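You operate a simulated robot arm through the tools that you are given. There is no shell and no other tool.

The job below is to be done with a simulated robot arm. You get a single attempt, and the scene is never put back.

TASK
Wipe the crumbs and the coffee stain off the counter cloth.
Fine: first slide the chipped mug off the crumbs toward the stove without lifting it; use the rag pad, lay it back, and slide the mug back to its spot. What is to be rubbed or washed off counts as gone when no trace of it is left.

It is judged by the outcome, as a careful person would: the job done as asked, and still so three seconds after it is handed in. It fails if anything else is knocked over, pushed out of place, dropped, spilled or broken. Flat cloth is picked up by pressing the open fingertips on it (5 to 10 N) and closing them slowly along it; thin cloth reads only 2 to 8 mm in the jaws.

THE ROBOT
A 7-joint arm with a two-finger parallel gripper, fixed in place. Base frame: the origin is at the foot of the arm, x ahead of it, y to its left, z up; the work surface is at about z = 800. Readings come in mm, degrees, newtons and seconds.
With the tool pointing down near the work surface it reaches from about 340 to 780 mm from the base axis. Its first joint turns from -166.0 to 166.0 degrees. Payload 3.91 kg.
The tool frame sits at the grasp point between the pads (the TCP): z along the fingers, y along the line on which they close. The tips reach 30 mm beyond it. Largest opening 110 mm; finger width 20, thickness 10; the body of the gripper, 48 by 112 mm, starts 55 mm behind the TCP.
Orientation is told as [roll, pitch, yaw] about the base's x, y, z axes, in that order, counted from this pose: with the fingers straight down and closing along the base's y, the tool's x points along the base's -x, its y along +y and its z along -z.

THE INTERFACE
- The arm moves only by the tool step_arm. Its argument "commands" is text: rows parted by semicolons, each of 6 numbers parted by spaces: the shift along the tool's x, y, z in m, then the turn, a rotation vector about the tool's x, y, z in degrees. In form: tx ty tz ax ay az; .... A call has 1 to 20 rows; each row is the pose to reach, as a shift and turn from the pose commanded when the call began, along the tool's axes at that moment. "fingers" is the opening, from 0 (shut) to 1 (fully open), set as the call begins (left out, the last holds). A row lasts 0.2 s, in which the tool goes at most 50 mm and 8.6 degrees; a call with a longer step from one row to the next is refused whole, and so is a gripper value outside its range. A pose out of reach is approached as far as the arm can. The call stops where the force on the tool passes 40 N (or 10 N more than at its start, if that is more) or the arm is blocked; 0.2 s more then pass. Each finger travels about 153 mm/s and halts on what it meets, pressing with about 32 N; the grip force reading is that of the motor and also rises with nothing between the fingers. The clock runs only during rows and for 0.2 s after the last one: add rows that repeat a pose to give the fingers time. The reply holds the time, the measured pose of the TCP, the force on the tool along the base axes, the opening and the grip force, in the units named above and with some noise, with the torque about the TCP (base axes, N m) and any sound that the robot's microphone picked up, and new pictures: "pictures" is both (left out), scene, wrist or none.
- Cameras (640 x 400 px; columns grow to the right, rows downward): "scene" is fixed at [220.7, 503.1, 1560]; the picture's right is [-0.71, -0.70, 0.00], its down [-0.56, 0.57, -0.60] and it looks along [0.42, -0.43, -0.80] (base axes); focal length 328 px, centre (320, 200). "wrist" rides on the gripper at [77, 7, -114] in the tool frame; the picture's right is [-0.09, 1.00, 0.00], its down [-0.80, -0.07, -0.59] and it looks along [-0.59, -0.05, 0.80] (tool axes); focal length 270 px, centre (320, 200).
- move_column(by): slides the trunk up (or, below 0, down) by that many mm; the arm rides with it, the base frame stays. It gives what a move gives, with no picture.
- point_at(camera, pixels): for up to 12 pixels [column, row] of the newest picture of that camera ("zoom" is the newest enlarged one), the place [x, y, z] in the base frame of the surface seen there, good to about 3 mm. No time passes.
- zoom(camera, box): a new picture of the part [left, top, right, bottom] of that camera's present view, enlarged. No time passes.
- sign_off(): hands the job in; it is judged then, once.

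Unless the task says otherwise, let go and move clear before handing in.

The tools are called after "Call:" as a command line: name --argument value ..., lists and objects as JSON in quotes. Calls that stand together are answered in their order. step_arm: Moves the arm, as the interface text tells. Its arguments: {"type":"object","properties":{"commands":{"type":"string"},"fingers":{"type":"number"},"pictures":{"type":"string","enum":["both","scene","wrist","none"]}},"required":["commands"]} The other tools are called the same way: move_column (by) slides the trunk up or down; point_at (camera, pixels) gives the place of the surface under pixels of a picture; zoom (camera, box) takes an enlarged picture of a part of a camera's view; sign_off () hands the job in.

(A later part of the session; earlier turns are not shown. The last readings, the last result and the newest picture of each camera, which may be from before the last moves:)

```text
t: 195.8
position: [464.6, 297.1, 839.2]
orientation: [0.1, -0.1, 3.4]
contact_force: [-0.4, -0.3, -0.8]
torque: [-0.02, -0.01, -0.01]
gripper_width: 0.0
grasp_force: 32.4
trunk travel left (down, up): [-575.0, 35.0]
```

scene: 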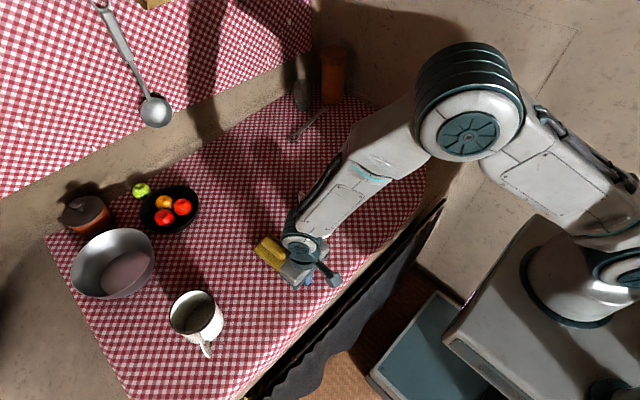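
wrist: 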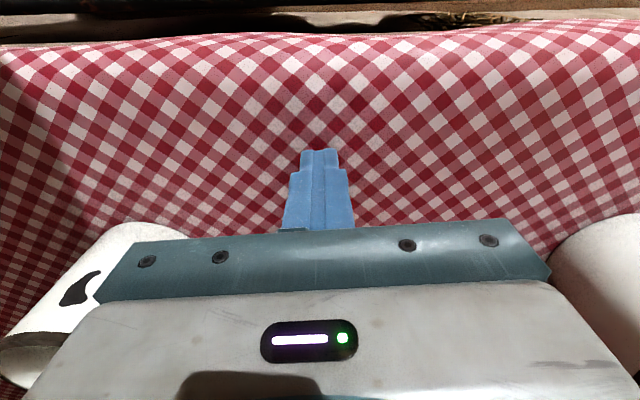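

The tips are at about z 809. I'll lower in small steps to find contact.

Call:
step_arm --commands "0 0 0.002 0 0 0; 0 0 0.004 0 0 0; 0 0 0.005 0 0 0; 0 0 0.005 0 0 0" --pictures "none"

Call:
step_arm --commands "0 0 0.001 0 0 0; 0 0 0.001 0 0 0" --pictures "none"

Call:
step_arm --commands "0 0 0.001 0 0 0; 0 0 0.001 0 0 0" --pictures "none"

Call:
step_arm --commands "0 0 0.001 0 0 0; 0 0 0.001 0 0 0" --pictures "none"

```text
t: 196.8
position: [465.1, 295.4, 833.6]
orientation: [0.1, 0.0, 3.5]
contact_force: [-0.3, -0.6, 0.0]
torque: [0.01, 0.0, -0.02]
gripper_width: 0.1
grasp_force: 31.8
trunk travel left (down, up): [-575.0, 35.0]
```

```text
t: 197.4
position: [464.2, 296.8, 833.5]
orientation: [0.1, 0.0, 3.4]
contact_force: [-0.4, 0.6, -0.5]
torque: [0.03, -0.01, 0.02]
gripper_width: 0.0
grasp_force: 32.1
trunk travel left (down, up): [-575.0, 35.0]
```

```text
t: 198.0
position: [464.1, 295.5, 832.3]
orientation: [0.0, 0.0, 3.5]
contact_force: [0.0, 0.0, -1.4]
torque: [0.02, -0.01, 0.02]
gripper_width: 0.0
grasp_force: 31.7
trunk travel left (down, up): [-575.0, 35.0]
```

```text
t: 198.6
position: [464.7, 297.0, 831.4]
orientation: [0.2, 0.0, 3.5]
contact_force: [0.3, 0.2, -0.6]
torque: [-0.02, -0.01, 0.0]
gripper_width: 0.2
grasp_force: 32.2
trunk travel left (down, up): [-575.0, 35.0]
```

At TCP ≈831 (tips ≈801) there is still no contact, so I'll continue down.

Call:
step_arm --commands "0 0 0.001 0 0 0; 0 0 0.001 0 0 0" --pictures "none"

Call:
step_arm --commands "0 0 0.001 0 0 0; 0 0 0.001 0 0 0" --pictures "wrist"

```text
t: 199.2
position: [464.6, 295.4, 829.5]
orientation: [0.0, -0.1, 3.5]
contact_force: [0.1, 0.0, -1.7]
torque: [0.04, 0.02, -0.03]
gripper_width: 0.0
grasp_force: 31.5
trunk travel left (down, up): [-575.0, 35.0]
```

```text
t: 199.8
position: [464.0, 296.4, 830.2]
orientation: [0.1, 0.1, 3.4]
contact_force: [-0.9, -0.9, 4.4]
torque: [-0.05, 0.03, 0.0]
gripper_width: 0.0
grasp_force: 31.7
trunk travel left (down, up): [-575.0, 35.0]
```

wrist: 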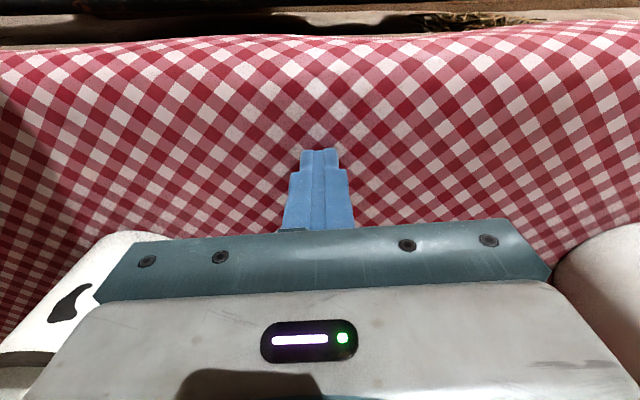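

Contact comes at TCP ≈830, so the true surface is at z≈800 everywhere, with the drawn cloth 1.5 mm above it even here. A flat stain could therefore be hidden further left too. To be thorough I'll take the pad again and wipe the rest of the reachable cloth, first rising and moving above the pad.

Call:
step_arm --commands "0 0 -0.03 0 0 0; 0 0 -0.07 0 0 0; -0.04 -0.002 -0.085 0 0 0; -0.08 -0.004 -0.085 0 0 0; -0.1103 -0.0062 -0.085 0 0 0; -0.1103 -0.0062 -0.085 0 0 0" --fingers 0.6 --pictures "both"

Call:
zoom --camera "wrist" --box '[220, 50, 430, 230]'

Call:
point_at --camera "scene" --pixels '[[199, 210], [185, 230], [170, 236], [155, 232], [157, 262], [150, 280], [135, 297], [172, 300], [215, 300], [224, 320], [225, 335], [208, 355]]'

```text
t: 201.2
position: [573.8, 295.2, 914.1]
orientation: [0.0, 0.0, 3.4]
contact_force: [0.0, -0.2, 0.4]
torque: [-0.02, -0.01, -0.01]
gripper_width: 66.1
grasp_force: 0.1
trunk travel left (down, up): [-575.0, 35.0]
```

scene: 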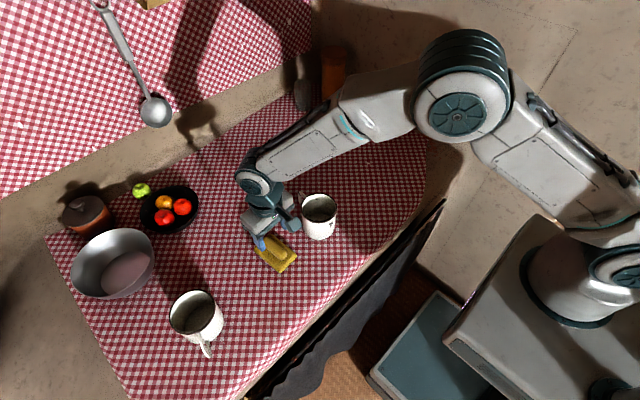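
wrist: 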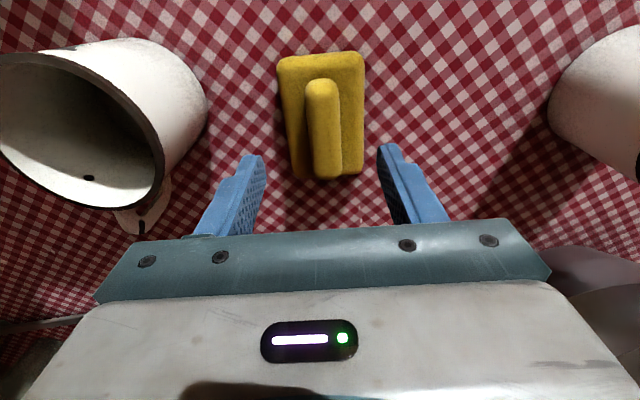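

```text
2.22 times, centred on (325, 140) of wrist
```

zoom: 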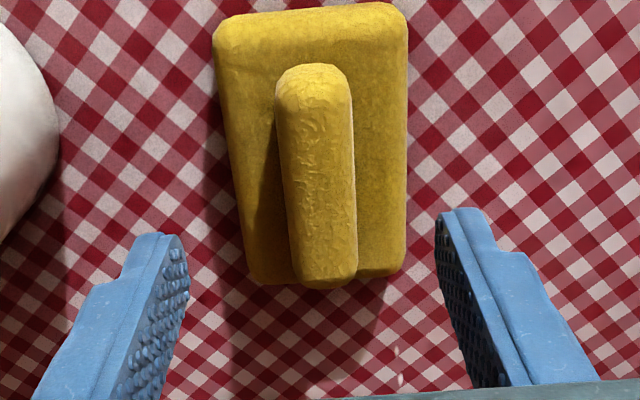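

```text
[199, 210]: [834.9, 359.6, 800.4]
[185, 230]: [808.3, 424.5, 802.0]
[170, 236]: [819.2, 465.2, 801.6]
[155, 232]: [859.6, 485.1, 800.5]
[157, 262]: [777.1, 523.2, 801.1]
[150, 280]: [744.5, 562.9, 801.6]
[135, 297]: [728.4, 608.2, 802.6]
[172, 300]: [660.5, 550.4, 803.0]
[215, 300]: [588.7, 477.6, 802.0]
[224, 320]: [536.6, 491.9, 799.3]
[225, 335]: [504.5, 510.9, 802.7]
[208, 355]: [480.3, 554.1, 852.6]
```

The handle is about 2.5 mm to +y of the tool. I'll centre on it, descend to just above the pad base, and narrow the fingers before lowering further.

Call:
step_arm --commands "0 0.0025 0.02 0 0 0; 0 0.0025 0.045 0 0 0; 0 0.0025 0.057 0 0 0; 0 0.0025 0.057 0 0 0" --fingers 0.6 --pictures "none"

Call:
step_arm --commands "0 0 0 0 0 0; 0 0 0 0 0 0; 0 0 0 0 0 0" --fingers 0.32 --pictures "wrist"

Call:
zoom --camera "wrist" --box '[220, 50, 430, 230]'

```text
t: 202.2
position: [574.9, 297.4, 856.9]
orientation: [0.1, 0.1, 3.5]
contact_force: [-0.5, -0.2, -0.1]
torque: [0.03, 0.0, 0.01]
gripper_width: 66.0
grasp_force: 0.1
trunk travel left (down, up): [-575.0, 35.0]
```

```text
t: 203.0
position: [575.0, 298.8, 856.4]
orientation: [0.2, 0.0, 3.5]
contact_force: [0.2, 0.4, -0.1]
torque: [0.01, 0.0, 0.03]
gripper_width: 35.1
grasp_force: 0.1
trunk travel left (down, up): [-575.0, 35.0]
```

wrist: 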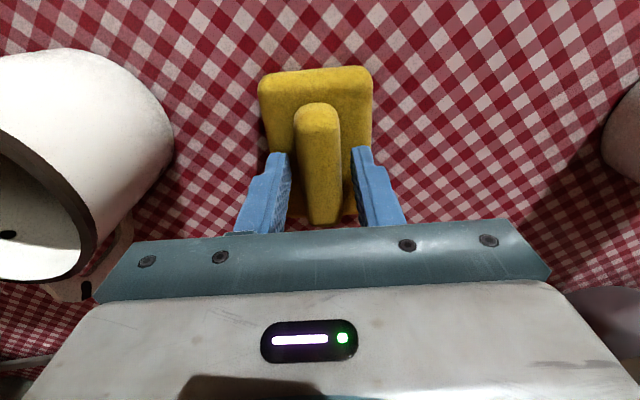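

```text
2.22 times, centred on (325, 140) of wrist
```

zoom: 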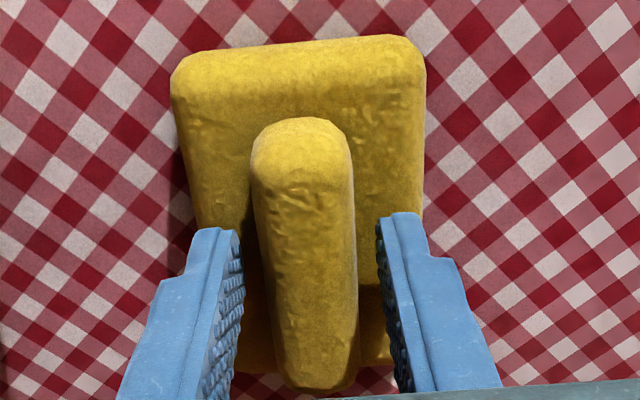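

The handle is centred between the fingers. I'll lower until the tips just touch the base, then close.

Call:
step_arm --commands "0 0 0.002 0 0 0; 0 0 0.0035 0 0 0; 0 0 0.0042 0 0 0; 0 0 0.0042 0 0 0" --fingers 0.32 --pictures "none"

Call:
step_arm --commands "0 0 0 0 0 0; 0 0 0 0 0 0; 0 0 0 0 0 0" --fingers 0.12 --pictures "none"

```text
t: 204.0
position: [574.9, 298.0, 853.7]
orientation: [0.1, 0.0, 3.4]
contact_force: [0.4, 0.7, 0.6]
torque: [0.03, -0.01, 0.02]
gripper_width: 35.2
grasp_force: 0.1
trunk travel left (down, up): [-575.0, 35.0]
```

```text
t: 204.8
position: [575.4, 297.6, 851.6]
orientation: [0.1, 0.0, 3.6]
contact_force: [-0.7, 0.1, 0.1]
torque: [-0.04, 0.03, -0.01]
gripper_width: 23.0
grasp_force: 32.5
trunk travel left (down, up): [-575.0, 35.0]
```

The pad is gripped again at 23 mm. I'll lift slightly, square the yaw to 0, go to y≈243 beside the mug, and press down gently.

Call:
step_arm --commands "0 0 -0.004 0 0 0; 0 0 -0.004 0 0 3.5; 0 -0.02 -0.004 0 0 3.5; 0 -0.04 -0.004 0 0 3.5; 0 -0.055 -0.004 0 0 3.5; 0 -0.055 -0.002 0 0 3.5; 0 -0.055 0 0 0 3.5; 0 -0.055 0 0 0 3.5" --pictures "none"

Call:
step_arm --commands "0 0 0.0006 0 0 0; 0 0 0.0006 0 0 0" --pictures "both"

```text
t: 206.6
position: [579.6, 243.8, 852.4]
orientation: [0.1, -0.1, 0.0]
contact_force: [-1.1, 0.3, 9.4]
torque: [-0.11, 0.36, -0.01]
gripper_width: 22.8
grasp_force: 32.2
trunk travel left (down, up): [-575.0, 35.0]
```

```text
t: 207.2
position: [578.6, 243.0, 852.7]
orientation: [0.1, -0.1, 0.0]
contact_force: [0.1, 0.1, 14.9]
torque: [-0.13, 0.28, -0.03]
gripper_width: 22.7
grasp_force: 31.6
trunk travel left (down, up): [-575.0, 35.0]
```

scene: 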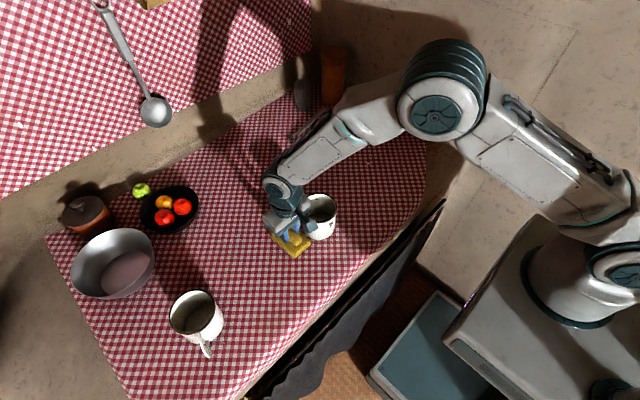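
wrist: 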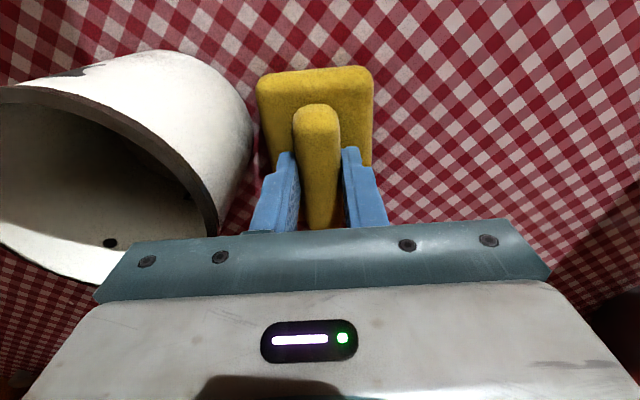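

Pressing at 15 N. I'll use the pad's other side to slide the mug gently back toward -y at x≈555, so the cloth under its parking spot is wiped too.

Call:
step_arm --commands "0.012 0 -0.0002 0 0 0; 0.023 0 -0.0002 0 0 0; 0.023 -0.007 -0.0002 0 0 0; 0.023 -0.014 -0.0002 0 0 0; 0.023 -0.021 -0.0002 0 0 0; 0.023 -0.028 -0.0002 0 0 0; 0.023 -0.035 -0.0002 0 0 0; 0.023 -0.042 -0.0002 0 0 0; 0.023 -0.049 -0.0002 0 0 0; 0.023 -0.056 -0.0002 0 0 0; 0.023 -0.063 -0.0002 0 0 0; 0.023 -0.07 -0.0002 0 0 0; 0.023 -0.077 -0.0002 0 0 0; 0.023 -0.084 -0.0002 0 0 0; 0.023 -0.092 -0.0002 0 0 0; 0.023 -0.092 -0.0002 0 0 0; 0.023 -0.08 -0.0002 0 0 0" --pictures "both"

Call:
zoom --camera "scene" --box '[270, 130, 400, 250]'

```text
t: 210.8
position: [554.4, 161.3, 852.6]
orientation: [0.1, -0.1, -0.2]
contact_force: [1.6, -7.9, 16.0]
torque: [-0.24, 0.01, 0.01]
gripper_width: 23.0
grasp_force: 32.3
trunk travel left (down, up): [-575.0, 35.0]
```

scene: 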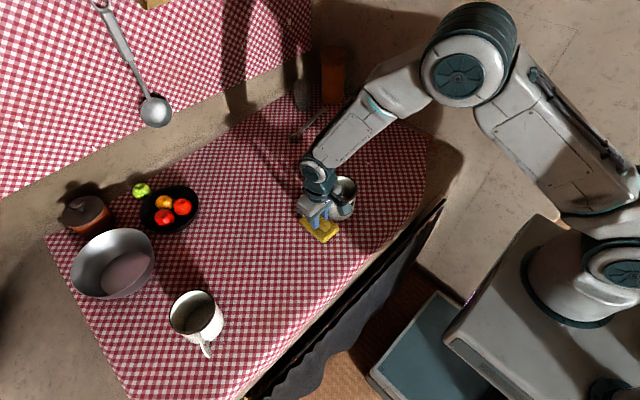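
wrist: 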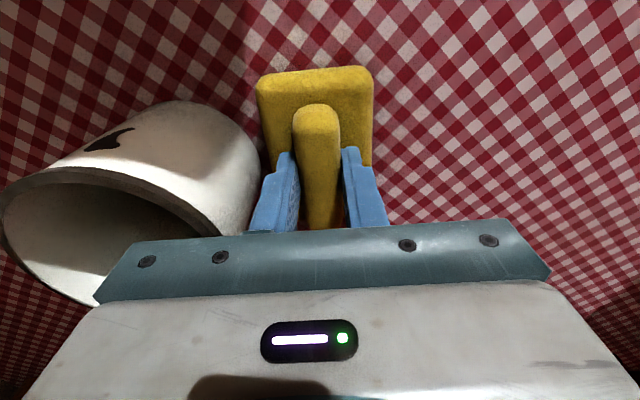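

```text
3.33 times, centred on (335, 190) of scene
```

zoom: 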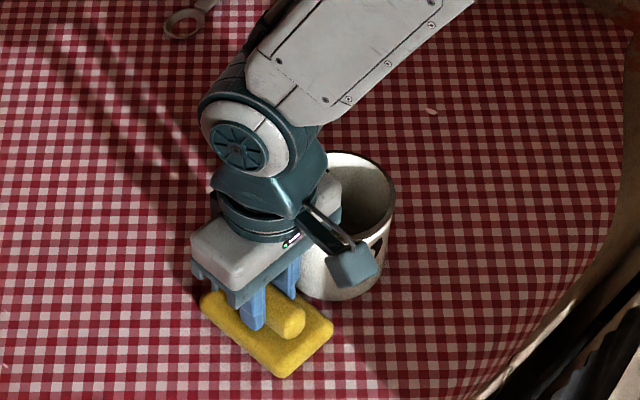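

The mug slid back upright to y≈77. I'll wipe the strip at y≈160 and y≈200 with strokes along x.

Call:
step_arm --commands "0.014 0 0 0 0 0; 0.028 0 0 0 0 0; 0.042 0 0 0 0 0; 0.056 0 0 0 0 0; 0.07 0 0 0 0 0; 0.084 0 0 0 0 0; 0.094 0 0 0 0 0; 0.094 0.014 0 0 0 0; 0.094 0.028 0 0 0 0; 0.094 0.04 0 0 0 0; 0.08 0.04 0 0 0 0; 0.066 0.04 0 0 0 0; 0.052 0.04 0 0 0 0; 0.038 0.04 0 0 0 0; 0.024 0.04 0 0 0 0; 0.01 0.04 0 0 0 0; -0.004 0.04 0 0 0 0; -0.018 0.04 0 0 0 0; -0.032 0.04 0 0 0 0; -0.046 0.04 0 0 0 0" --pictures "none"

Call:
step_arm --commands "-0.014 0 0 0 0 0; -0.028 0 0 0 0 0; -0.042 0 0 0 0 0; -0.056 0 0 0 0 0; -0.07 0 0 0 0 0; -0.084 0 0 0 0 0; -0.098 0 0 0 0 0; -0.112 0 0 0 0 0; -0.112 -0.014 0 0 0 0; -0.112 -0.028 0 0 0 0; -0.112 -0.04 0 0 0 0; -0.098 -0.04 0 0 0 0; -0.084 -0.04 0 0 0 0; -0.07 -0.04 0 0 0 0; -0.056 -0.04 0 0 0 0; -0.042 -0.04 0 0 0 0; -0.028 -0.04 0 0 0 0; -0.014 -0.04 0 0 0 0; 0 -0.04 0 0 0 0; 0.014 -0.04 0 0 0 0" --pictures "none"

```text
t: 215.0
position: [599.6, 202.7, 852.6]
orientation: [0.1, -0.2, 0.1]
contact_force: [-7.3, 0.2, 16.0]
torque: [-0.05, 0.36, -0.09]
gripper_width: 22.9
grasp_force: 31.8
trunk travel left (down, up): [-575.0, 35.0]
```

```text
t: 219.2
position: [585.2, 164.3, 853.0]
orientation: [0.0, 0.1, 0.1]
contact_force: [-1.0, 0.4, 6.1]
torque: [0.0, -0.27, -0.06]
gripper_width: 22.9
grasp_force: 31.9
trunk travel left (down, up): [-575.0, 35.0]
```

Contact is holding. Now strokes along y from 165 to 440, starting at x≈585; the left mug's edge is at y≈497, so that stays clear.

Call:
step_arm --commands "0 0.014 0.0004 0 0 0; 0 0.028 0.0004 0 0 0; 0 0.042 0.0004 0 0 0; 0 0.056 0.0004 0 0 0; 0 0.07 0.0004 0 0 0; 0 0.084 0.0004 0 0 0; 0 0.098 0.0004 0 0 0; 0 0.112 0.0004 0 0 0; 0 0.126 0.0004 0 0 0; 0 0.14 0.0004 0 0 0; 0 0.154 0.0004 0 0 0; 0 0.168 0.0004 0 0 0; 0 0.182 0.0004 0 0 0; 0 0.196 0.0004 0 0 0; 0 0.21 0.0004 0 0 0; 0 0.224 0.0004 0 0 0; 0 0.238 0.0004 0 0 0; 0 0.252 0.0004 0 0 0; 0 0.266 0.0004 0 0 0; 0 0.275 0.0004 0 0 0" --pictures "both"

```text
t: 223.4
position: [586.7, 436.6, 851.9]
orientation: [0.2, -0.2, -0.1]
contact_force: [0.6, -3.2, 8.8]
torque: [-0.18, 0.07, 0.01]
gripper_width: 23.0
grasp_force: 31.4
trunk travel left (down, up): [-575.0, 35.0]
```

scene: 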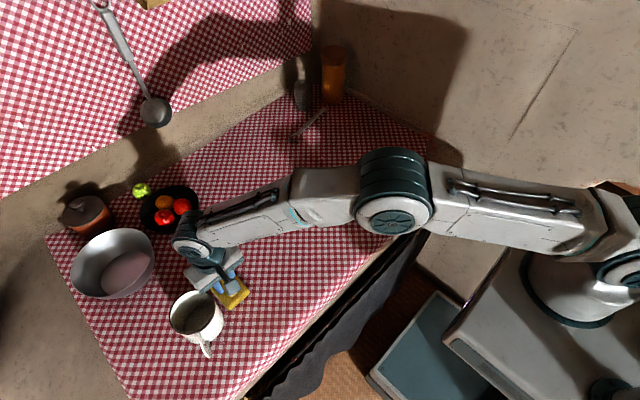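
wrist: 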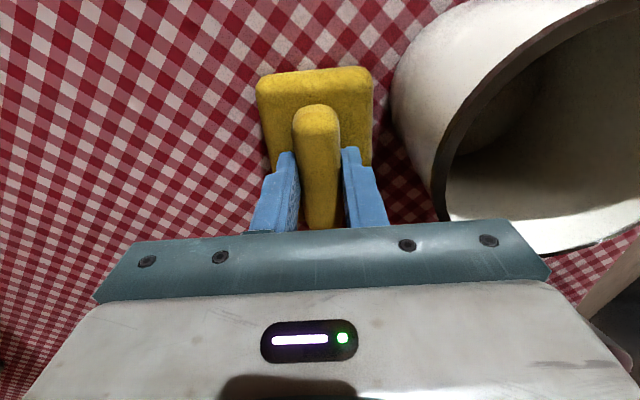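

The pad is about 12 mm short of the left mug and contact is 9 N. I'll step to x≈530 and stroke back toward -y.

Call:
step_arm --commands "0.014 -0.006 0 0 0 0; 0.028 -0.006 0 0 0 0; 0.042 -0.006 0 0 0 0; 0.055 -0.012 0 0 0 0; 0.055 -0.026 0 0 0 0; 0.055 -0.04 0 0 0 0; 0.055 -0.054 0 0 0 0; 0.055 -0.068 0 0 0 0; 0.055 -0.082 0 0 0 0; 0.055 -0.096 0 0 0 0; 0.055 -0.11 0 0 0 0; 0.055 -0.124 0 0 0 0; 0.055 -0.138 0 0 0 0; 0.055 -0.152 0 0 0 0; 0.055 -0.166 0 0 0 0; 0.055 -0.18 0 0 0 0; 0.055 -0.194 0 0 0 0; 0.055 -0.208 0 0 0 0; 0.055 -0.222 0 0 0 0; 0.055 -0.236 0 0 0 0" --pictures "none"

Call:
step_arm --commands "0 -0.014 0 0 0 0; 0 -0.028 0 0 0 0; 0.014 -0.03 0 0 0 0; 0.028 -0.03 0 0 0 0; 0.042 -0.03 0 0 0 0; 0.055 -0.03 0 0 0 0; 0.055 -0.016 0 0 0 0; 0.055 -0.002 0 0 0 0; 0.055 0.012 0 0 0 0; 0.055 0.026 0 0 0 0; 0.055 0.04 0 0 0 0; 0.055 0.054 0 0 0 0; 0.055 0.068 0 0 0 0; 0.055 0.082 0 0 0 0; 0.055 0.096 0 0 0 0; 0.055 0.11 0 0 0 0; 0.055 0.124 0 0 0 0; 0.055 0.138 0 0 0 0; 0.055 0.152 0 0 0 0; 0.055 0.166 0 0 0 0" --pictures "none"

```text
t: 227.6
position: [531.4, 202.2, 852.6]
orientation: [0.0, -0.1, 0.0]
contact_force: [1.2, 3.3, 10.7]
torque: [0.05, 0.03, 0.03]
gripper_width: 22.8
grasp_force: 32.2
trunk travel left (down, up): [-575.0, 35.0]
```

```text
t: 231.8
position: [475.9, 369.9, 851.7]
orientation: [0.0, 0.0, 0.1]
contact_force: [-1.3, -2.2, 6.2]
torque: [-0.13, -0.05, -0.02]
gripper_width: 22.7
grasp_force: 32.0
trunk travel left (down, up): [-575.0, 35.0]
```

Contact is good, 6–11 N. Next the second pass on this side, with strokes along x at y≈440, 400 and so on down.

Call:
step_arm --commands "0 0.014 0.0002 0 0 0; 0 0.028 0.0002 0 0 0; 0 0.042 0.0002 0 0 0; 0 0.056 0.0002 0 0 0; 0 0.068 0.0002 0 0 0; -0.014 0.068 0.0002 0 0 0; -0.028 0.068 0.0002 0 0 0; -0.042 0.068 0.0002 0 0 0; -0.056 0.068 0.0002 0 0 0; -0.07 0.068 0.0002 0 0 0; -0.084 0.068 0.0002 0 0 0; -0.098 0.068 0.0002 0 0 0; -0.112 0.068 0.0002 0 0 0; -0.126 0.068 0.0002 0 0 0; -0.14 0.066 0.0002 0 0 0; -0.145 0.052 0.0002 0 0 0; -0.145 0.038 0.0002 0 0 0; -0.145 0.03 0.0002 0 0 0; -0.131 0.03 0.0002 0 0 0; -0.117 0.03 0.0002 0 0 0" --pictures "none"

Call:
step_arm --commands "0.014 0 0 0 0 0; 0.028 0 0 0 0 0; 0.042 0 0 0 0 0; 0.056 0 0 0 0 0; 0.07 0 0 0 0 0; 0.084 0 0 0 0 0; 0.098 0 0 0 0 0; 0.112 0 0 0 0 0; 0.122 -0.01 0 0 0 0; 0.122 -0.024 0 0 0 0; 0.122 -0.038 0 0 0 0; 0.108 -0.04 0 0 0 0; 0.094 -0.04 0 0 0 0; 0.08 -0.04 0 0 0 0; 0.066 -0.04 0 0 0 0; 0.052 -0.04 0 0 0 0; 0.038 -0.04 0 0 0 0; 0.024 -0.04 0 0 0 0; 0.01 -0.04 0 0 0 0; -0.004 -0.04 0 0 0 0" --pictures "wrist"

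```text
t: 236.0
position: [595.5, 397.9, 853.3]
orientation: [0.1, -0.1, 0.0]
contact_force: [6.0, -3.1, 15.3]
torque: [-0.13, -0.19, 0.04]
gripper_width: 22.9
grasp_force: 32.2
trunk travel left (down, up): [-575.0, 35.0]
```

```text
t: 240.2
position: [597.1, 357.7, 853.1]
orientation: [0.0, -0.2, 0.1]
contact_force: [-6.7, 0.0, 16.6]
torque: [-0.09, 0.35, -0.06]
gripper_width: 23.0
grasp_force: 32.2
trunk travel left (down, up): [-575.0, 35.0]
```

wrist: 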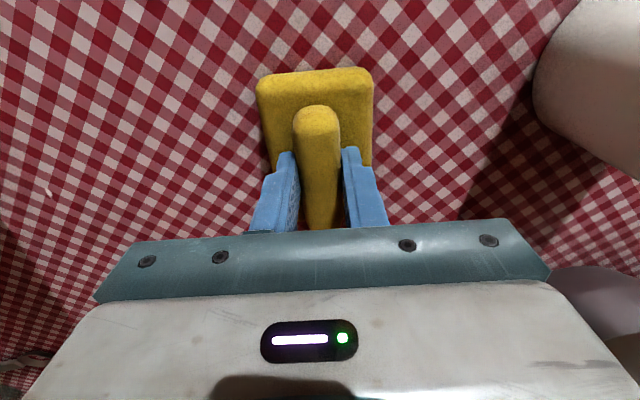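

Steady at 16 N. I'll continue across at y≈358, 318, 278 and 240.

Call:
step_arm --commands "-0.014 0 0 0 0 0; -0.028 0 0 0 0 0; -0.042 0 0 0 0 0; -0.056 0 0 0 0 0; -0.068 0 0 0 0 0; -0.068 -0.014 0 0 0 0; -0.068 -0.028 0 0 0 0; -0.068 -0.04 0 0 0 0; -0.054 -0.04 0 0 0 0; -0.04 -0.04 0 0 0 0; -0.026 -0.04 0 0 0 0; -0.012 -0.04 0 0 0 0; 0.002 -0.04 0 0 0 0; 0.016 -0.04 0 0 0 0; 0.03 -0.04 0 0 0 0; 0.044 -0.04 0 0 0 0; 0.058 -0.04 0 0 0 0; 0.072 -0.04 0 0 0 0; 0.086 -0.04 0 0 0 0; 0.1 -0.04 0 0 0 0" --pictures "none"

Call:
step_arm --commands "0.014 0 0 0 0 0; 0.026 -0.005 0 0 0 0; 0.026 -0.02 0 0 0 0; 0.026 -0.034 0 0 0 0; 0.026 -0.04 0 0 0 0; 0.012 -0.04 0 0 0 0; -0.002 -0.04 0 0 0 0; -0.016 -0.04 0 0 0 0; -0.03 -0.04 0 0 0 0; -0.044 -0.04 0 0 0 0; -0.058 -0.04 0 0 0 0; -0.072 -0.04 0 0 0 0; -0.086 -0.04 0 0 0 0; -0.1 -0.04 0 0 0 0; -0.114 -0.04 0 0 0 0; -0.128 -0.04 0 0 0 0; -0.142 -0.04 0 0 0 0; -0.156 -0.04 0 0 0 0; -0.17 -0.04 0 0 0 0; -0.184 -0.04 0 0 0 0" --pictures "none"

Call:
step_arm --commands "-0.014 0 0 0 0 0; -0.024 -0.006 0 0 0 0; -0.024 -0.02 0 0 0 0; -0.024 -0.034 0 0 0 0; -0.024 -0.038 0 0 0 0; -0.01 -0.038 0 0 0 0; 0.004 -0.038 0 0 0 0; 0.018 -0.038 0 0 0 0; 0.032 -0.038 0 0 0 0; 0.046 -0.038 0 0 0 0; 0.06 -0.038 0 0 0 0; 0.074 -0.038 0 0 0 0; 0.088 -0.038 0 0 0 0; 0.102 -0.038 0 0 0 0; 0.116 -0.038 0 0 0 0; 0.13 -0.038 0 0 0 0; 0.144 -0.038 0 0 0 0; 0.158 -0.038 0 0 0 0; 0.172 -0.038 0 0 0 0; 0.186 -0.038 0 0 0 0" --pictures "both"

```text
t: 244.4
position: [498.9, 317.7, 853.4]
orientation: [0.3, -0.2, 0.0]
contact_force: [6.8, 0.1, 19.4]
torque: [-0.12, -0.14, 0.09]
gripper_width: 22.8
grasp_force: 32.0
trunk travel left (down, up): [-575.0, 35.0]
```

```text
t: 248.6
position: [682.2, 278.4, 853.4]
orientation: [0.1, -0.1, 0.0]
contact_force: [-2.2, 0.2, 7.0]
torque: [-0.01, -0.16, -0.04]
gripper_width: 22.9
grasp_force: 32.1
trunk travel left (down, up): [-575.0, 35.0]
```

```text
t: 252.8
position: [494.6, 240.3, 851.6]
orientation: [0.1, -0.1, 0.0]
contact_force: [11.0, 0.4, 26.4]
torque: [-0.02, -0.41, 0.01]
gripper_width: 22.9
grasp_force: 32.3
trunk travel left (down, up): [-575.0, 35.0]
```

scene: 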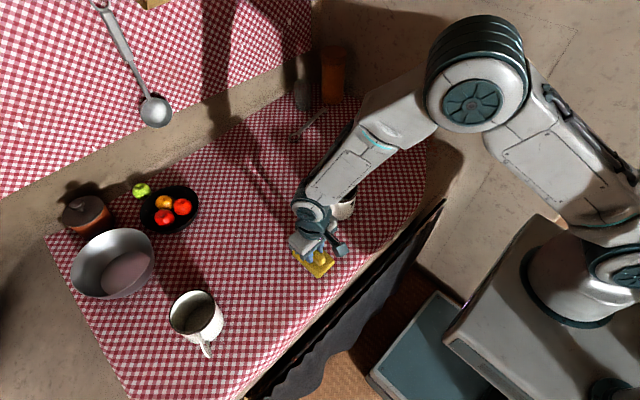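
wrist: 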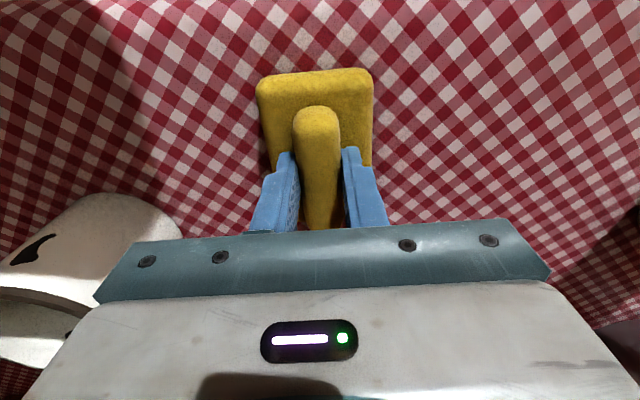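

Force is 26 N here, so I'll ease 0.4 mm and finish with strokes along y at x≈690 and x≈645 on this side.

Call:
step_arm --commands "-0.014 0 -0.0004 0 0 0; -0.028 0 -0.0004 0 0 0; -0.042 0 -0.0004 0 0 0; -0.056 0 -0.0004 0 0 0; -0.07 0 -0.0004 0 0 0; -0.084 0 -0.0004 0 0 0; -0.098 0 -0.0003 0 0 0; -0.112 0 -0.0003 0 0 0; -0.126 0 -0.0002 0 0 0; -0.14 0 -0.0002 0 0 0; -0.154 0 -0.0001 0 0 0; -0.168 0 -0.0001 0 0 0; -0.182 0 0 0 0 0; -0.195 0.004 0 0 0 0; -0.195 0.018 0 0 0 0; -0.195 0.032 0 0 0 0; -0.195 0.046 0 0 0 0; -0.195 0.06 0 0 0 0; -0.195 0.074 0 0 0 0; -0.195 0.088 0 0 0 0" --pictures "none"

Call:
step_arm --commands "0 0.014 0 0 0 0; 0 0.025 0 0 0 0; 0.014 0.03 0 0 0 0; 0.028 0.03 0 0 0 0; 0.042 0.03 0 0 0 0; 0.05 0.016 0 0 0 0; 0.05 0.002 0 0 0 0; 0.05 -0.012 0 0 0 0; 0.05 -0.026 0 0 0 0; 0.05 -0.04 0 0 0 0; 0.05 -0.054 0 0 0 0; 0.05 -0.068 0 0 0 0; 0.05 -0.082 0 0 0 0; 0.05 -0.096 0 0 0 0; 0.05 -0.11 0 0 0 0; 0.05 -0.124 0 0 0 0; 0.05 -0.138 0 0 0 0; 0.05 -0.152 0 0 0 0" --pictures "none"

```text
t: 257.0
position: [690.5, 329.8, 852.6]
orientation: [0.1, 0.0, 0.0]
contact_force: [0.6, -0.5, 3.9]
torque: [-0.07, -0.17, -0.06]
gripper_width: 23.0
grasp_force: 32.1
trunk travel left (down, up): [-575.0, 35.0]
```

```text
t: 260.8
position: [640.8, 176.8, 852.8]
orientation: [0.1, 0.1, 0.0]
contact_force: [-0.8, 6.2, 16.8]
torque: [0.15, -0.14, 0.02]
gripper_width: 23.0
grasp_force: 31.3
trunk travel left (down, up): [-575.0, 35.0]
```

Good contact at 17 N. I'll wipe the last gaps beside the mug, at x≈697 and then x≈457 between y≈170 and 45.

Call:
step_arm --commands "-0.014 0 0 0 0 0; -0.028 0 0 0 0 0; -0.042 0 0 0 0 0; -0.057 -0.004 0 0 0 0; -0.057 -0.018 0 0 0 0; -0.057 -0.032 0 0 0 0; -0.057 -0.046 0 0 0 0; -0.057 -0.06 0 0 0 0; -0.057 -0.074 0 0 0 0; -0.057 -0.088 0 0 0 0; -0.057 -0.102 0 0 0 0; -0.057 -0.116 0 0 0 0; -0.057 -0.102 0 0 0 0; -0.057 -0.088 0 0 0 0; -0.057 -0.074 0 0 0 0; -0.057 -0.06 0 0 0 0; -0.057 -0.046 0 0 0 0; -0.057 -0.032 0 0 0 0; -0.057 -0.018 0 0 0 0; -0.057 -0.008 0 0 0 0" --pictures "none"

Call:
step_arm --commands "0.014 0 0 0 0 0; 0.028 0 0 0 0 0; 0.042 0 0 0 0 0; 0.056 0 0 0 0 0; 0.07 0 0 0 0 0; 0.084 0 0 0 0 0; 0.098 0 0 0 0 0; 0.112 0 0 0 0 0; 0.126 0 0 0 0 0; 0.14 0 0 0 0 0; 0.154 0 0 0 0 0; 0.168 0 0 0 0 0; 0.182 0 0 0 0 0; 0.196 0 0 0 0 0; 0.21 0 0 0 0 0; 0.224 0 0 0 0 0; 0.238 0 0 0 0 0; 0.24 0 0 0 0 0" --pictures "wrist"

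```text
t: 265.0
position: [697.0, 166.9, 852.0]
orientation: [0.1, -0.1, 0.0]
contact_force: [0.0, -7.3, 15.9]
torque: [-0.25, 0.08, 0.1]
gripper_width: 23.2
grasp_force: 32.0
trunk travel left (down, up): [-575.0, 35.0]
```

```text
t: 268.8
position: [459.0, 169.1, 851.1]
orientation: [0.2, -0.3, 0.0]
contact_force: [18.3, -0.1, 31.8]
torque: [-0.14, -0.16, 0.08]
gripper_width: 23.0
grasp_force: 32.4
trunk travel left (down, up): [-575.0, 35.0]
```

wrist: 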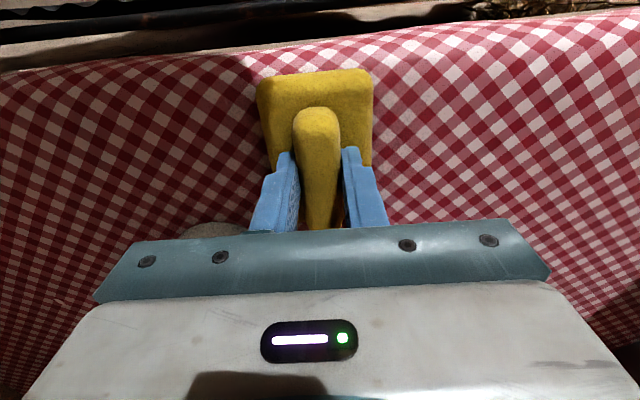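

Force is 32 N here, so I'll ease off 0.8 mm and do the x≈457 strip in front of the mug.

Call:
step_arm --commands "0.002 0 -0.0008 0 0 0; 0.002 -0.012 -0.0008 0 0 0; 0.002 -0.026 -0.0008 0 0 0; 0.002 -0.04 -0.0008 0 0 0; 0.002 -0.054 -0.0008 0 0 0; 0.002 -0.068 -0.0008 0 0 0; 0.002 -0.082 -0.0008 0 0 0; 0.002 -0.096 -0.0008 0 0 0; 0.002 -0.11 -0.0008 0 0 0; 0.002 -0.124 -0.0008 0 0 0; 0.002 -0.11 -0.0008 0 0 0; 0.002 -0.096 -0.0008 0 0 0; 0.002 -0.082 -0.0008 0 0 0; 0.002 -0.068 -0.0008 0 0 0; 0.002 -0.054 -0.0008 0 0 0; 0.002 -0.04 -0.0008 0 0 0; 0.002 -0.026 -0.0008 0 0 0; 0.002 -0.012 -0.0008 0 0 0; 0.002 0 -0.0008 0 0 0" --pictures "none"

```text
t: 272.8
position: [458.3, 166.8, 852.6]
orientation: [0.1, -0.1, 0.0]
contact_force: [-0.4, -3.3, 9.5]
torque: [-0.18, 0.27, 0.21]
gripper_width: 23.0
grasp_force: 32.0
trunk travel left (down, up): [-575.0, 35.0]
```

The wiping is complete over the reachable cloth. I'll lift the pad and carry it to its home spot, TCP about (572.6, 304.6), yaw 3.5°.

Call:
step_arm --commands "0 0 -0.01 0 0 0; 0 0 -0.03 0 0 0; -0.03 0.035 -0.03 0 0 -1; -0.06 0.07 -0.03 0 0 -2; -0.09 0.105 -0.03 0 0 -3; -0.1143 0.1378 -0.03 0 0 -3.5; -0.1143 0.1378 -0.03 0 0 -3.5; -0.1143 0.1378 -0.01 0 0 -3.5; -0.1143 0.1378 -0.004 0 0 -3.5; -0.1143 0.1378 -0.004 0 0 -3.5" --pictures "both"

Call:
zoom --camera "scene" --box '[200, 190, 340, 300]'

```text
t: 275.0
position: [568.7, 305.0, 855.4]
orientation: [0.1, 0.0, 3.6]
contact_force: [-0.8, -0.8, -0.6]
torque: [0.0, 0.01, 0.01]
gripper_width: 22.9
grasp_force: 32.0
trunk travel left (down, up): [-575.0, 35.0]
```

scene: 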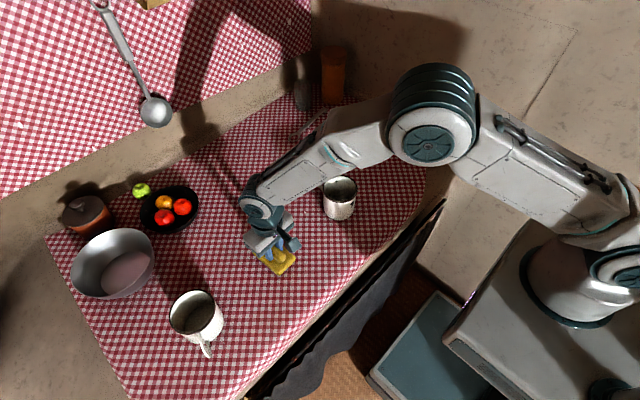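
wrist: 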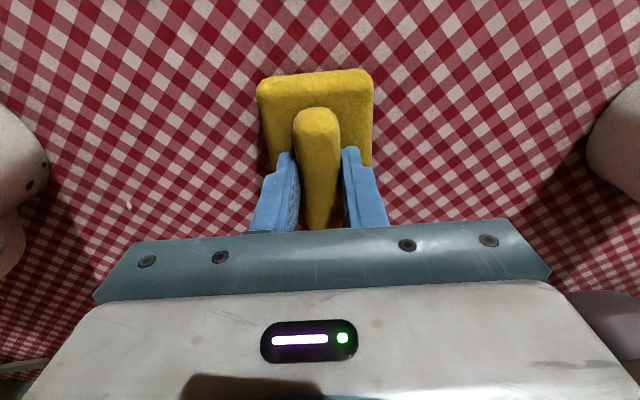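

```text
3.64 times, centred on (270, 245) of scene
```

zoom: 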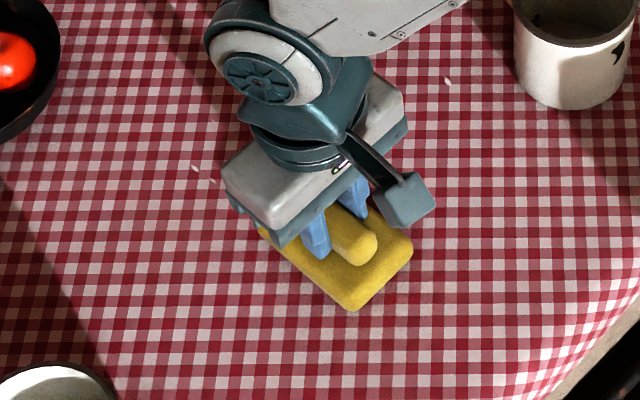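

Compared with the original outline, the pad is now off by about (-5, +5) mm. I'll shift by (+5.2, -4.7) and lower to light contact.

Call:
step_arm --commands "-0.0049 -0.005 0 0 0 0; -0.0049 -0.005 0.002 0 0 0; -0.0049 -0.005 0.003 0 0 0; -0.0049 -0.005 0.003 0 0 0" --pictures "scene"

Call:
zoom --camera "scene" --box '[200, 190, 340, 300]'

```text
t: 276.0
position: [575.0, 302.0, 851.8]
orientation: [0.1, 0.1, 3.5]
contact_force: [0.5, 0.8, -0.6]
torque: [0.04, 0.03, 0.03]
gripper_width: 22.7
grasp_force: 31.6
trunk travel left (down, up): [-575.0, 35.0]
```

scene: 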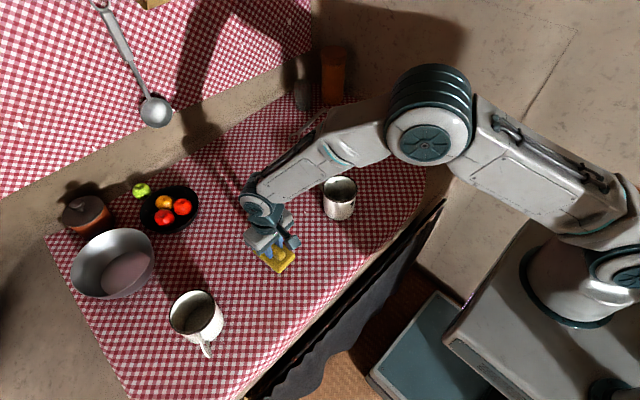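

```text
3.64 times, centred on (270, 245) of scene
```

zoom: 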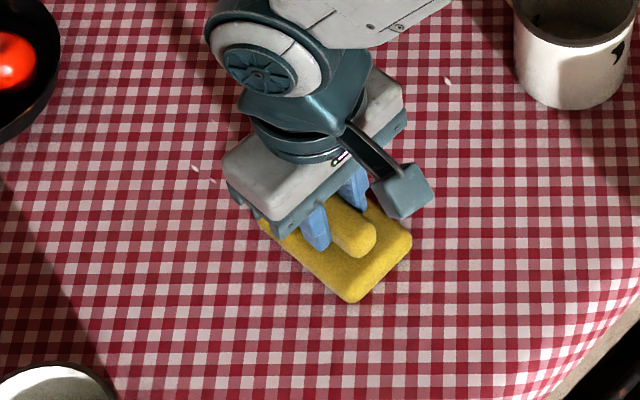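

Now it's within about 3 mm the other way, at (+2.7,-1.7). I'll fine-tune and lower to contact.

Call:
step_arm --commands "0.0026 0.0019 0 0 0 0; 0.0026 0.0019 0.0005 0 0 0; 0.0026 0.0019 0.0005 0 0 0" --pictures "none"

Call:
step_arm --commands "0 0 0.0004 0 0 0; 0 0 0.0004 0 0 0" --pictures "scene"

Call:
zoom --camera "scene" --box '[200, 190, 340, 300]'

```text
t: 276.8
position: [573.7, 302.5, 852.3]
orientation: [0.1, 0.0, 3.5]
contact_force: [-0.2, 0.8, 0.0]
torque: [-0.02, -0.02, -0.01]
gripper_width: 22.7
grasp_force: 31.6
trunk travel left (down, up): [-575.0, 35.0]
```

```text
t: 277.4
position: [573.0, 304.6, 852.9]
orientation: [0.1, 0.0, 3.5]
contact_force: [-0.1, 0.2, 4.7]
torque: [-0.12, 0.02, -0.02]
gripper_width: 23.0
grasp_force: 32.3
trunk travel left (down, up): [-575.0, 35.0]
```

scene: 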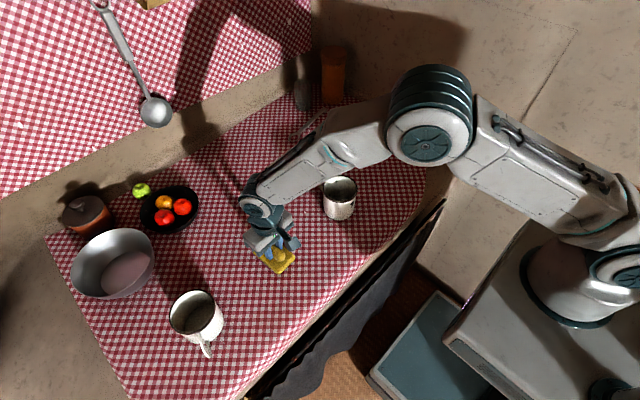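

```text
3.64 times, centred on (270, 245) of scene
```

zoom: 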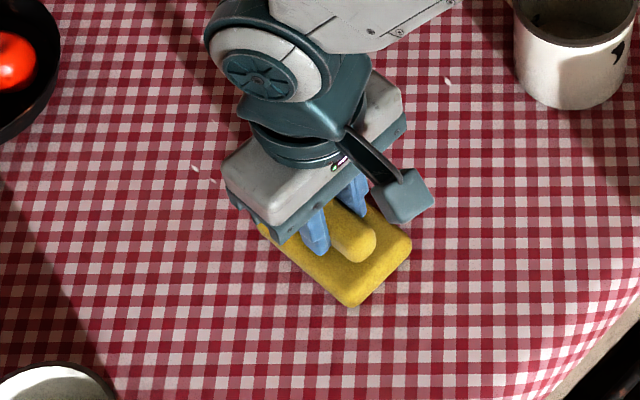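

The outline now matches the original closely (front [350,306], right [411,243]) with 4.7 N. I'll ease the pressure and open the fingers just a little first.

Call:
step_arm --commands "0 0 -0.0003 0 0 0; 0 0 -0.0003 0 0 0; 0 0 -0.0003 0 0 0" --fingers 0.225 --pictures "none"

Call:
step_arm --commands "0 0 -0.002 0 0 0; 0 0 -0.003 0 0 0; 0 0 -0.003 0 0 0" --fingers 0.24 --pictures "both"

Call:
zoom --camera "scene" --box '[200, 190, 340, 300]'

```text
t: 278.2
position: [572.7, 305.0, 852.9]
orientation: [0.1, 0.0, 3.4]
contact_force: [-0.4, -0.4, 0.5]
torque: [-0.02, -0.02, 0.02]
gripper_width: 25.0
grasp_force: 0.0
trunk travel left (down, up): [-575.0, 35.0]
```

```text
t: 279.0
position: [572.5, 303.7, 855.8]
orientation: [0.2, 0.0, 3.5]
contact_force: [0.6, -0.7, 0.4]
torque: [-0.01, -0.03, 0.0]
gripper_width: 26.3
grasp_force: 0.0
trunk travel left (down, up): [-575.0, 35.0]
```

scene: 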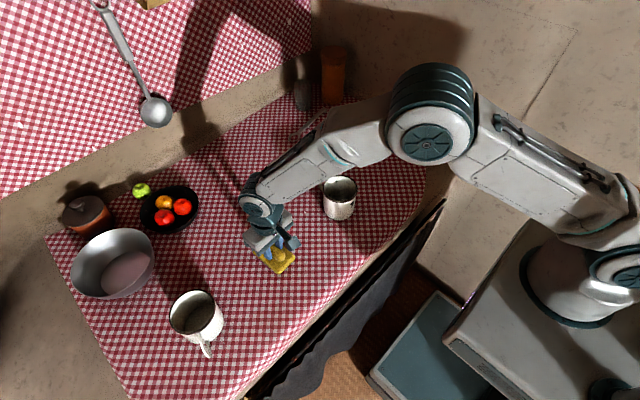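
wrist: 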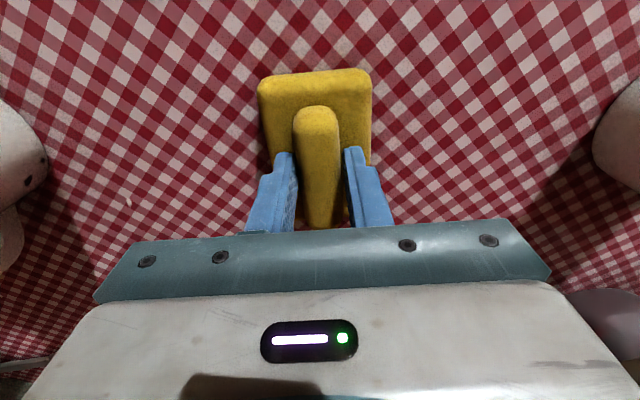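

```text
3.64 times, centred on (270, 245) of scene
```

zoom: 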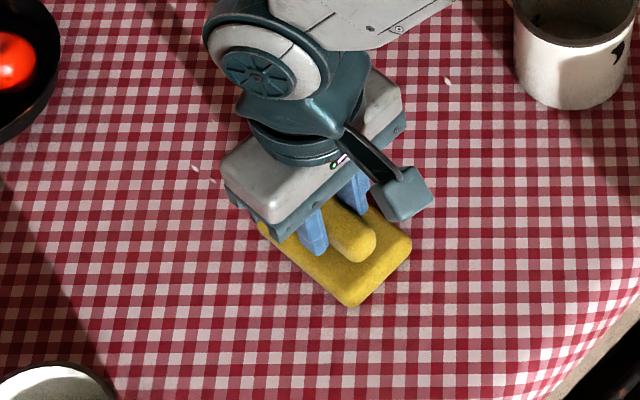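

The pad stayed put this time ([351,306], [411,244]). I'll open wider and rise clear.

Call:
step_arm --commands "0 0 0 0 0 0; 0 0 0 0 0 0; 0 0 -0.02 0 0 0; 0 0 -0.05 0 0 0; 0 0 -0.09 0 0 0; 0 0 -0.12 0 0 0; 0 0 -0.12 0 0 0" --fingers 0.5 --pictures "both"

Call:
zoom --camera "scene" --box '[200, 190, 340, 300]'

Call:
zoom --camera "scene" --box '[290, 140, 400, 240]'

```text
t: 280.6
position: [573.8, 305.8, 975.4]
orientation: [0.0, 0.0, 3.4]
contact_force: [0.0, -0.8, 0.8]
torque: [0.01, -0.01, 0.04]
gripper_width: 55.2
grasp_force: 0.0
trunk travel left (down, up): [-575.0, 35.0]
```

scene: 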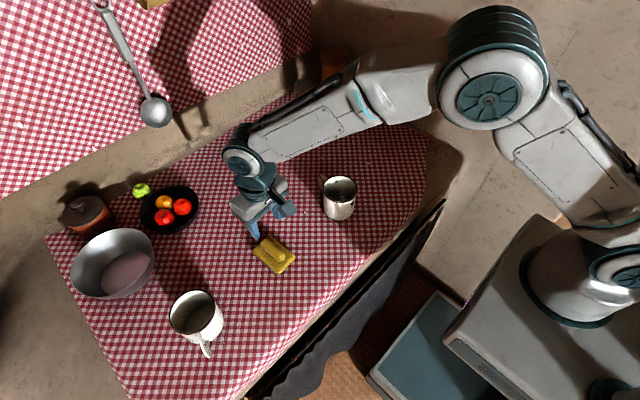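
wrist: 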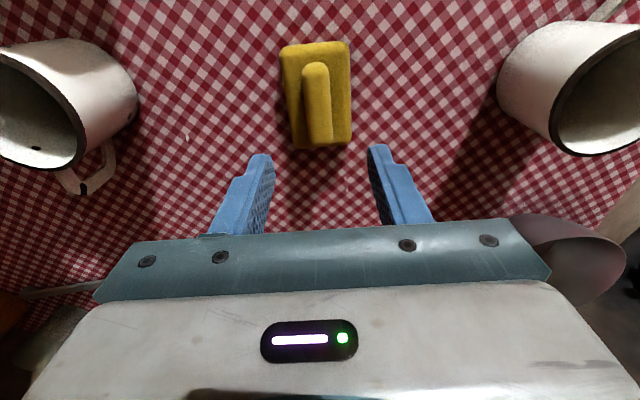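

```text
3.64 times, centred on (270, 245) of scene
```

zoom: 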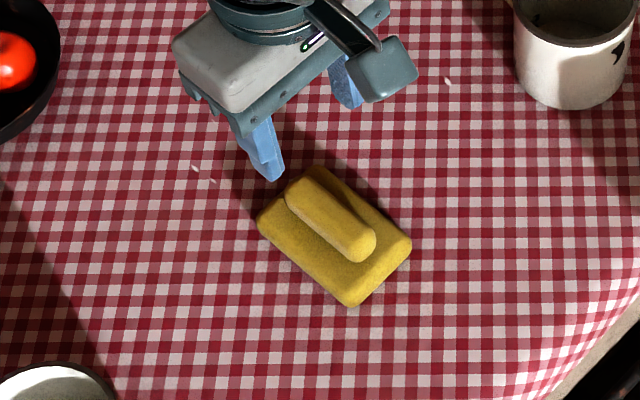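

```text
4.00 times, centred on (345, 190) of scene
```

zoom: 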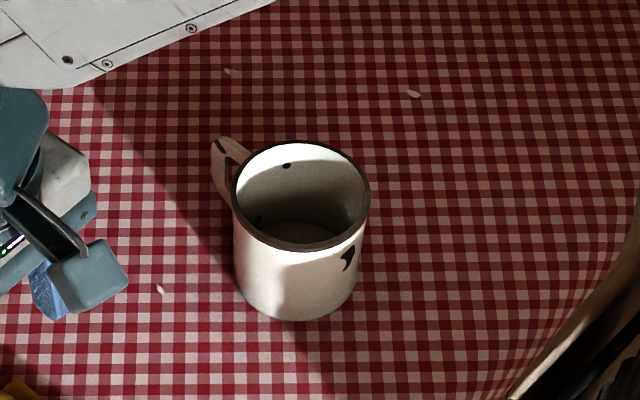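

The pad is back on its original outline ([350,306], [411,244], [257,222]). Now I'll measure the mug's position and handle direction before sliding it home.

Call:
point_at --camera "scene" --pixels '[[319.5, 176.5], [321, 175.5], [319, 180], [320, 184], [323.5, 188], [356.8, 190], [340.5, 176], [340.5, 201.5], [330, 180], [352, 181]]'

Call:
point_at --camera "wrist" --pixels '[[80, 190], [95, 183], [110, 155], [85, 185], [70, 183], [60, 168], [78, 160], [20, 60], [60, 110]]'

Call:
zoom --camera "wrist" --box '[0, 20, 180, 210]'

```text
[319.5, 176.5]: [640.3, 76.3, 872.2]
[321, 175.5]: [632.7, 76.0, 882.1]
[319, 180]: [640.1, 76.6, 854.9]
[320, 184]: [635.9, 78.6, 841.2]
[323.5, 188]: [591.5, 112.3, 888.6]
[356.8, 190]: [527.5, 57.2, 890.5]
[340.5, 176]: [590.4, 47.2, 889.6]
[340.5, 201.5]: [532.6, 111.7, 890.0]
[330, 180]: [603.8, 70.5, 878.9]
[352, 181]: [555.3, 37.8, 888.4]
```

```text
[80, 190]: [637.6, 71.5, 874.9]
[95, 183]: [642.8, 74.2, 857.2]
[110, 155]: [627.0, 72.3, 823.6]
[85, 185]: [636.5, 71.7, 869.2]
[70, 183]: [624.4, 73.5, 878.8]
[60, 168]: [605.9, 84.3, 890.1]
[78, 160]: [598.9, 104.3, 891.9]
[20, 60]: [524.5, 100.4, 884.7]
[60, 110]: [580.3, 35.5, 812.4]
```

```text
2.11 times, centred on (90, 115) of wrist
```

zoom: 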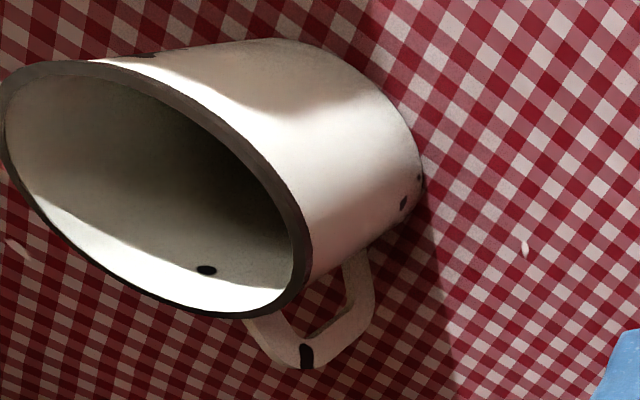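

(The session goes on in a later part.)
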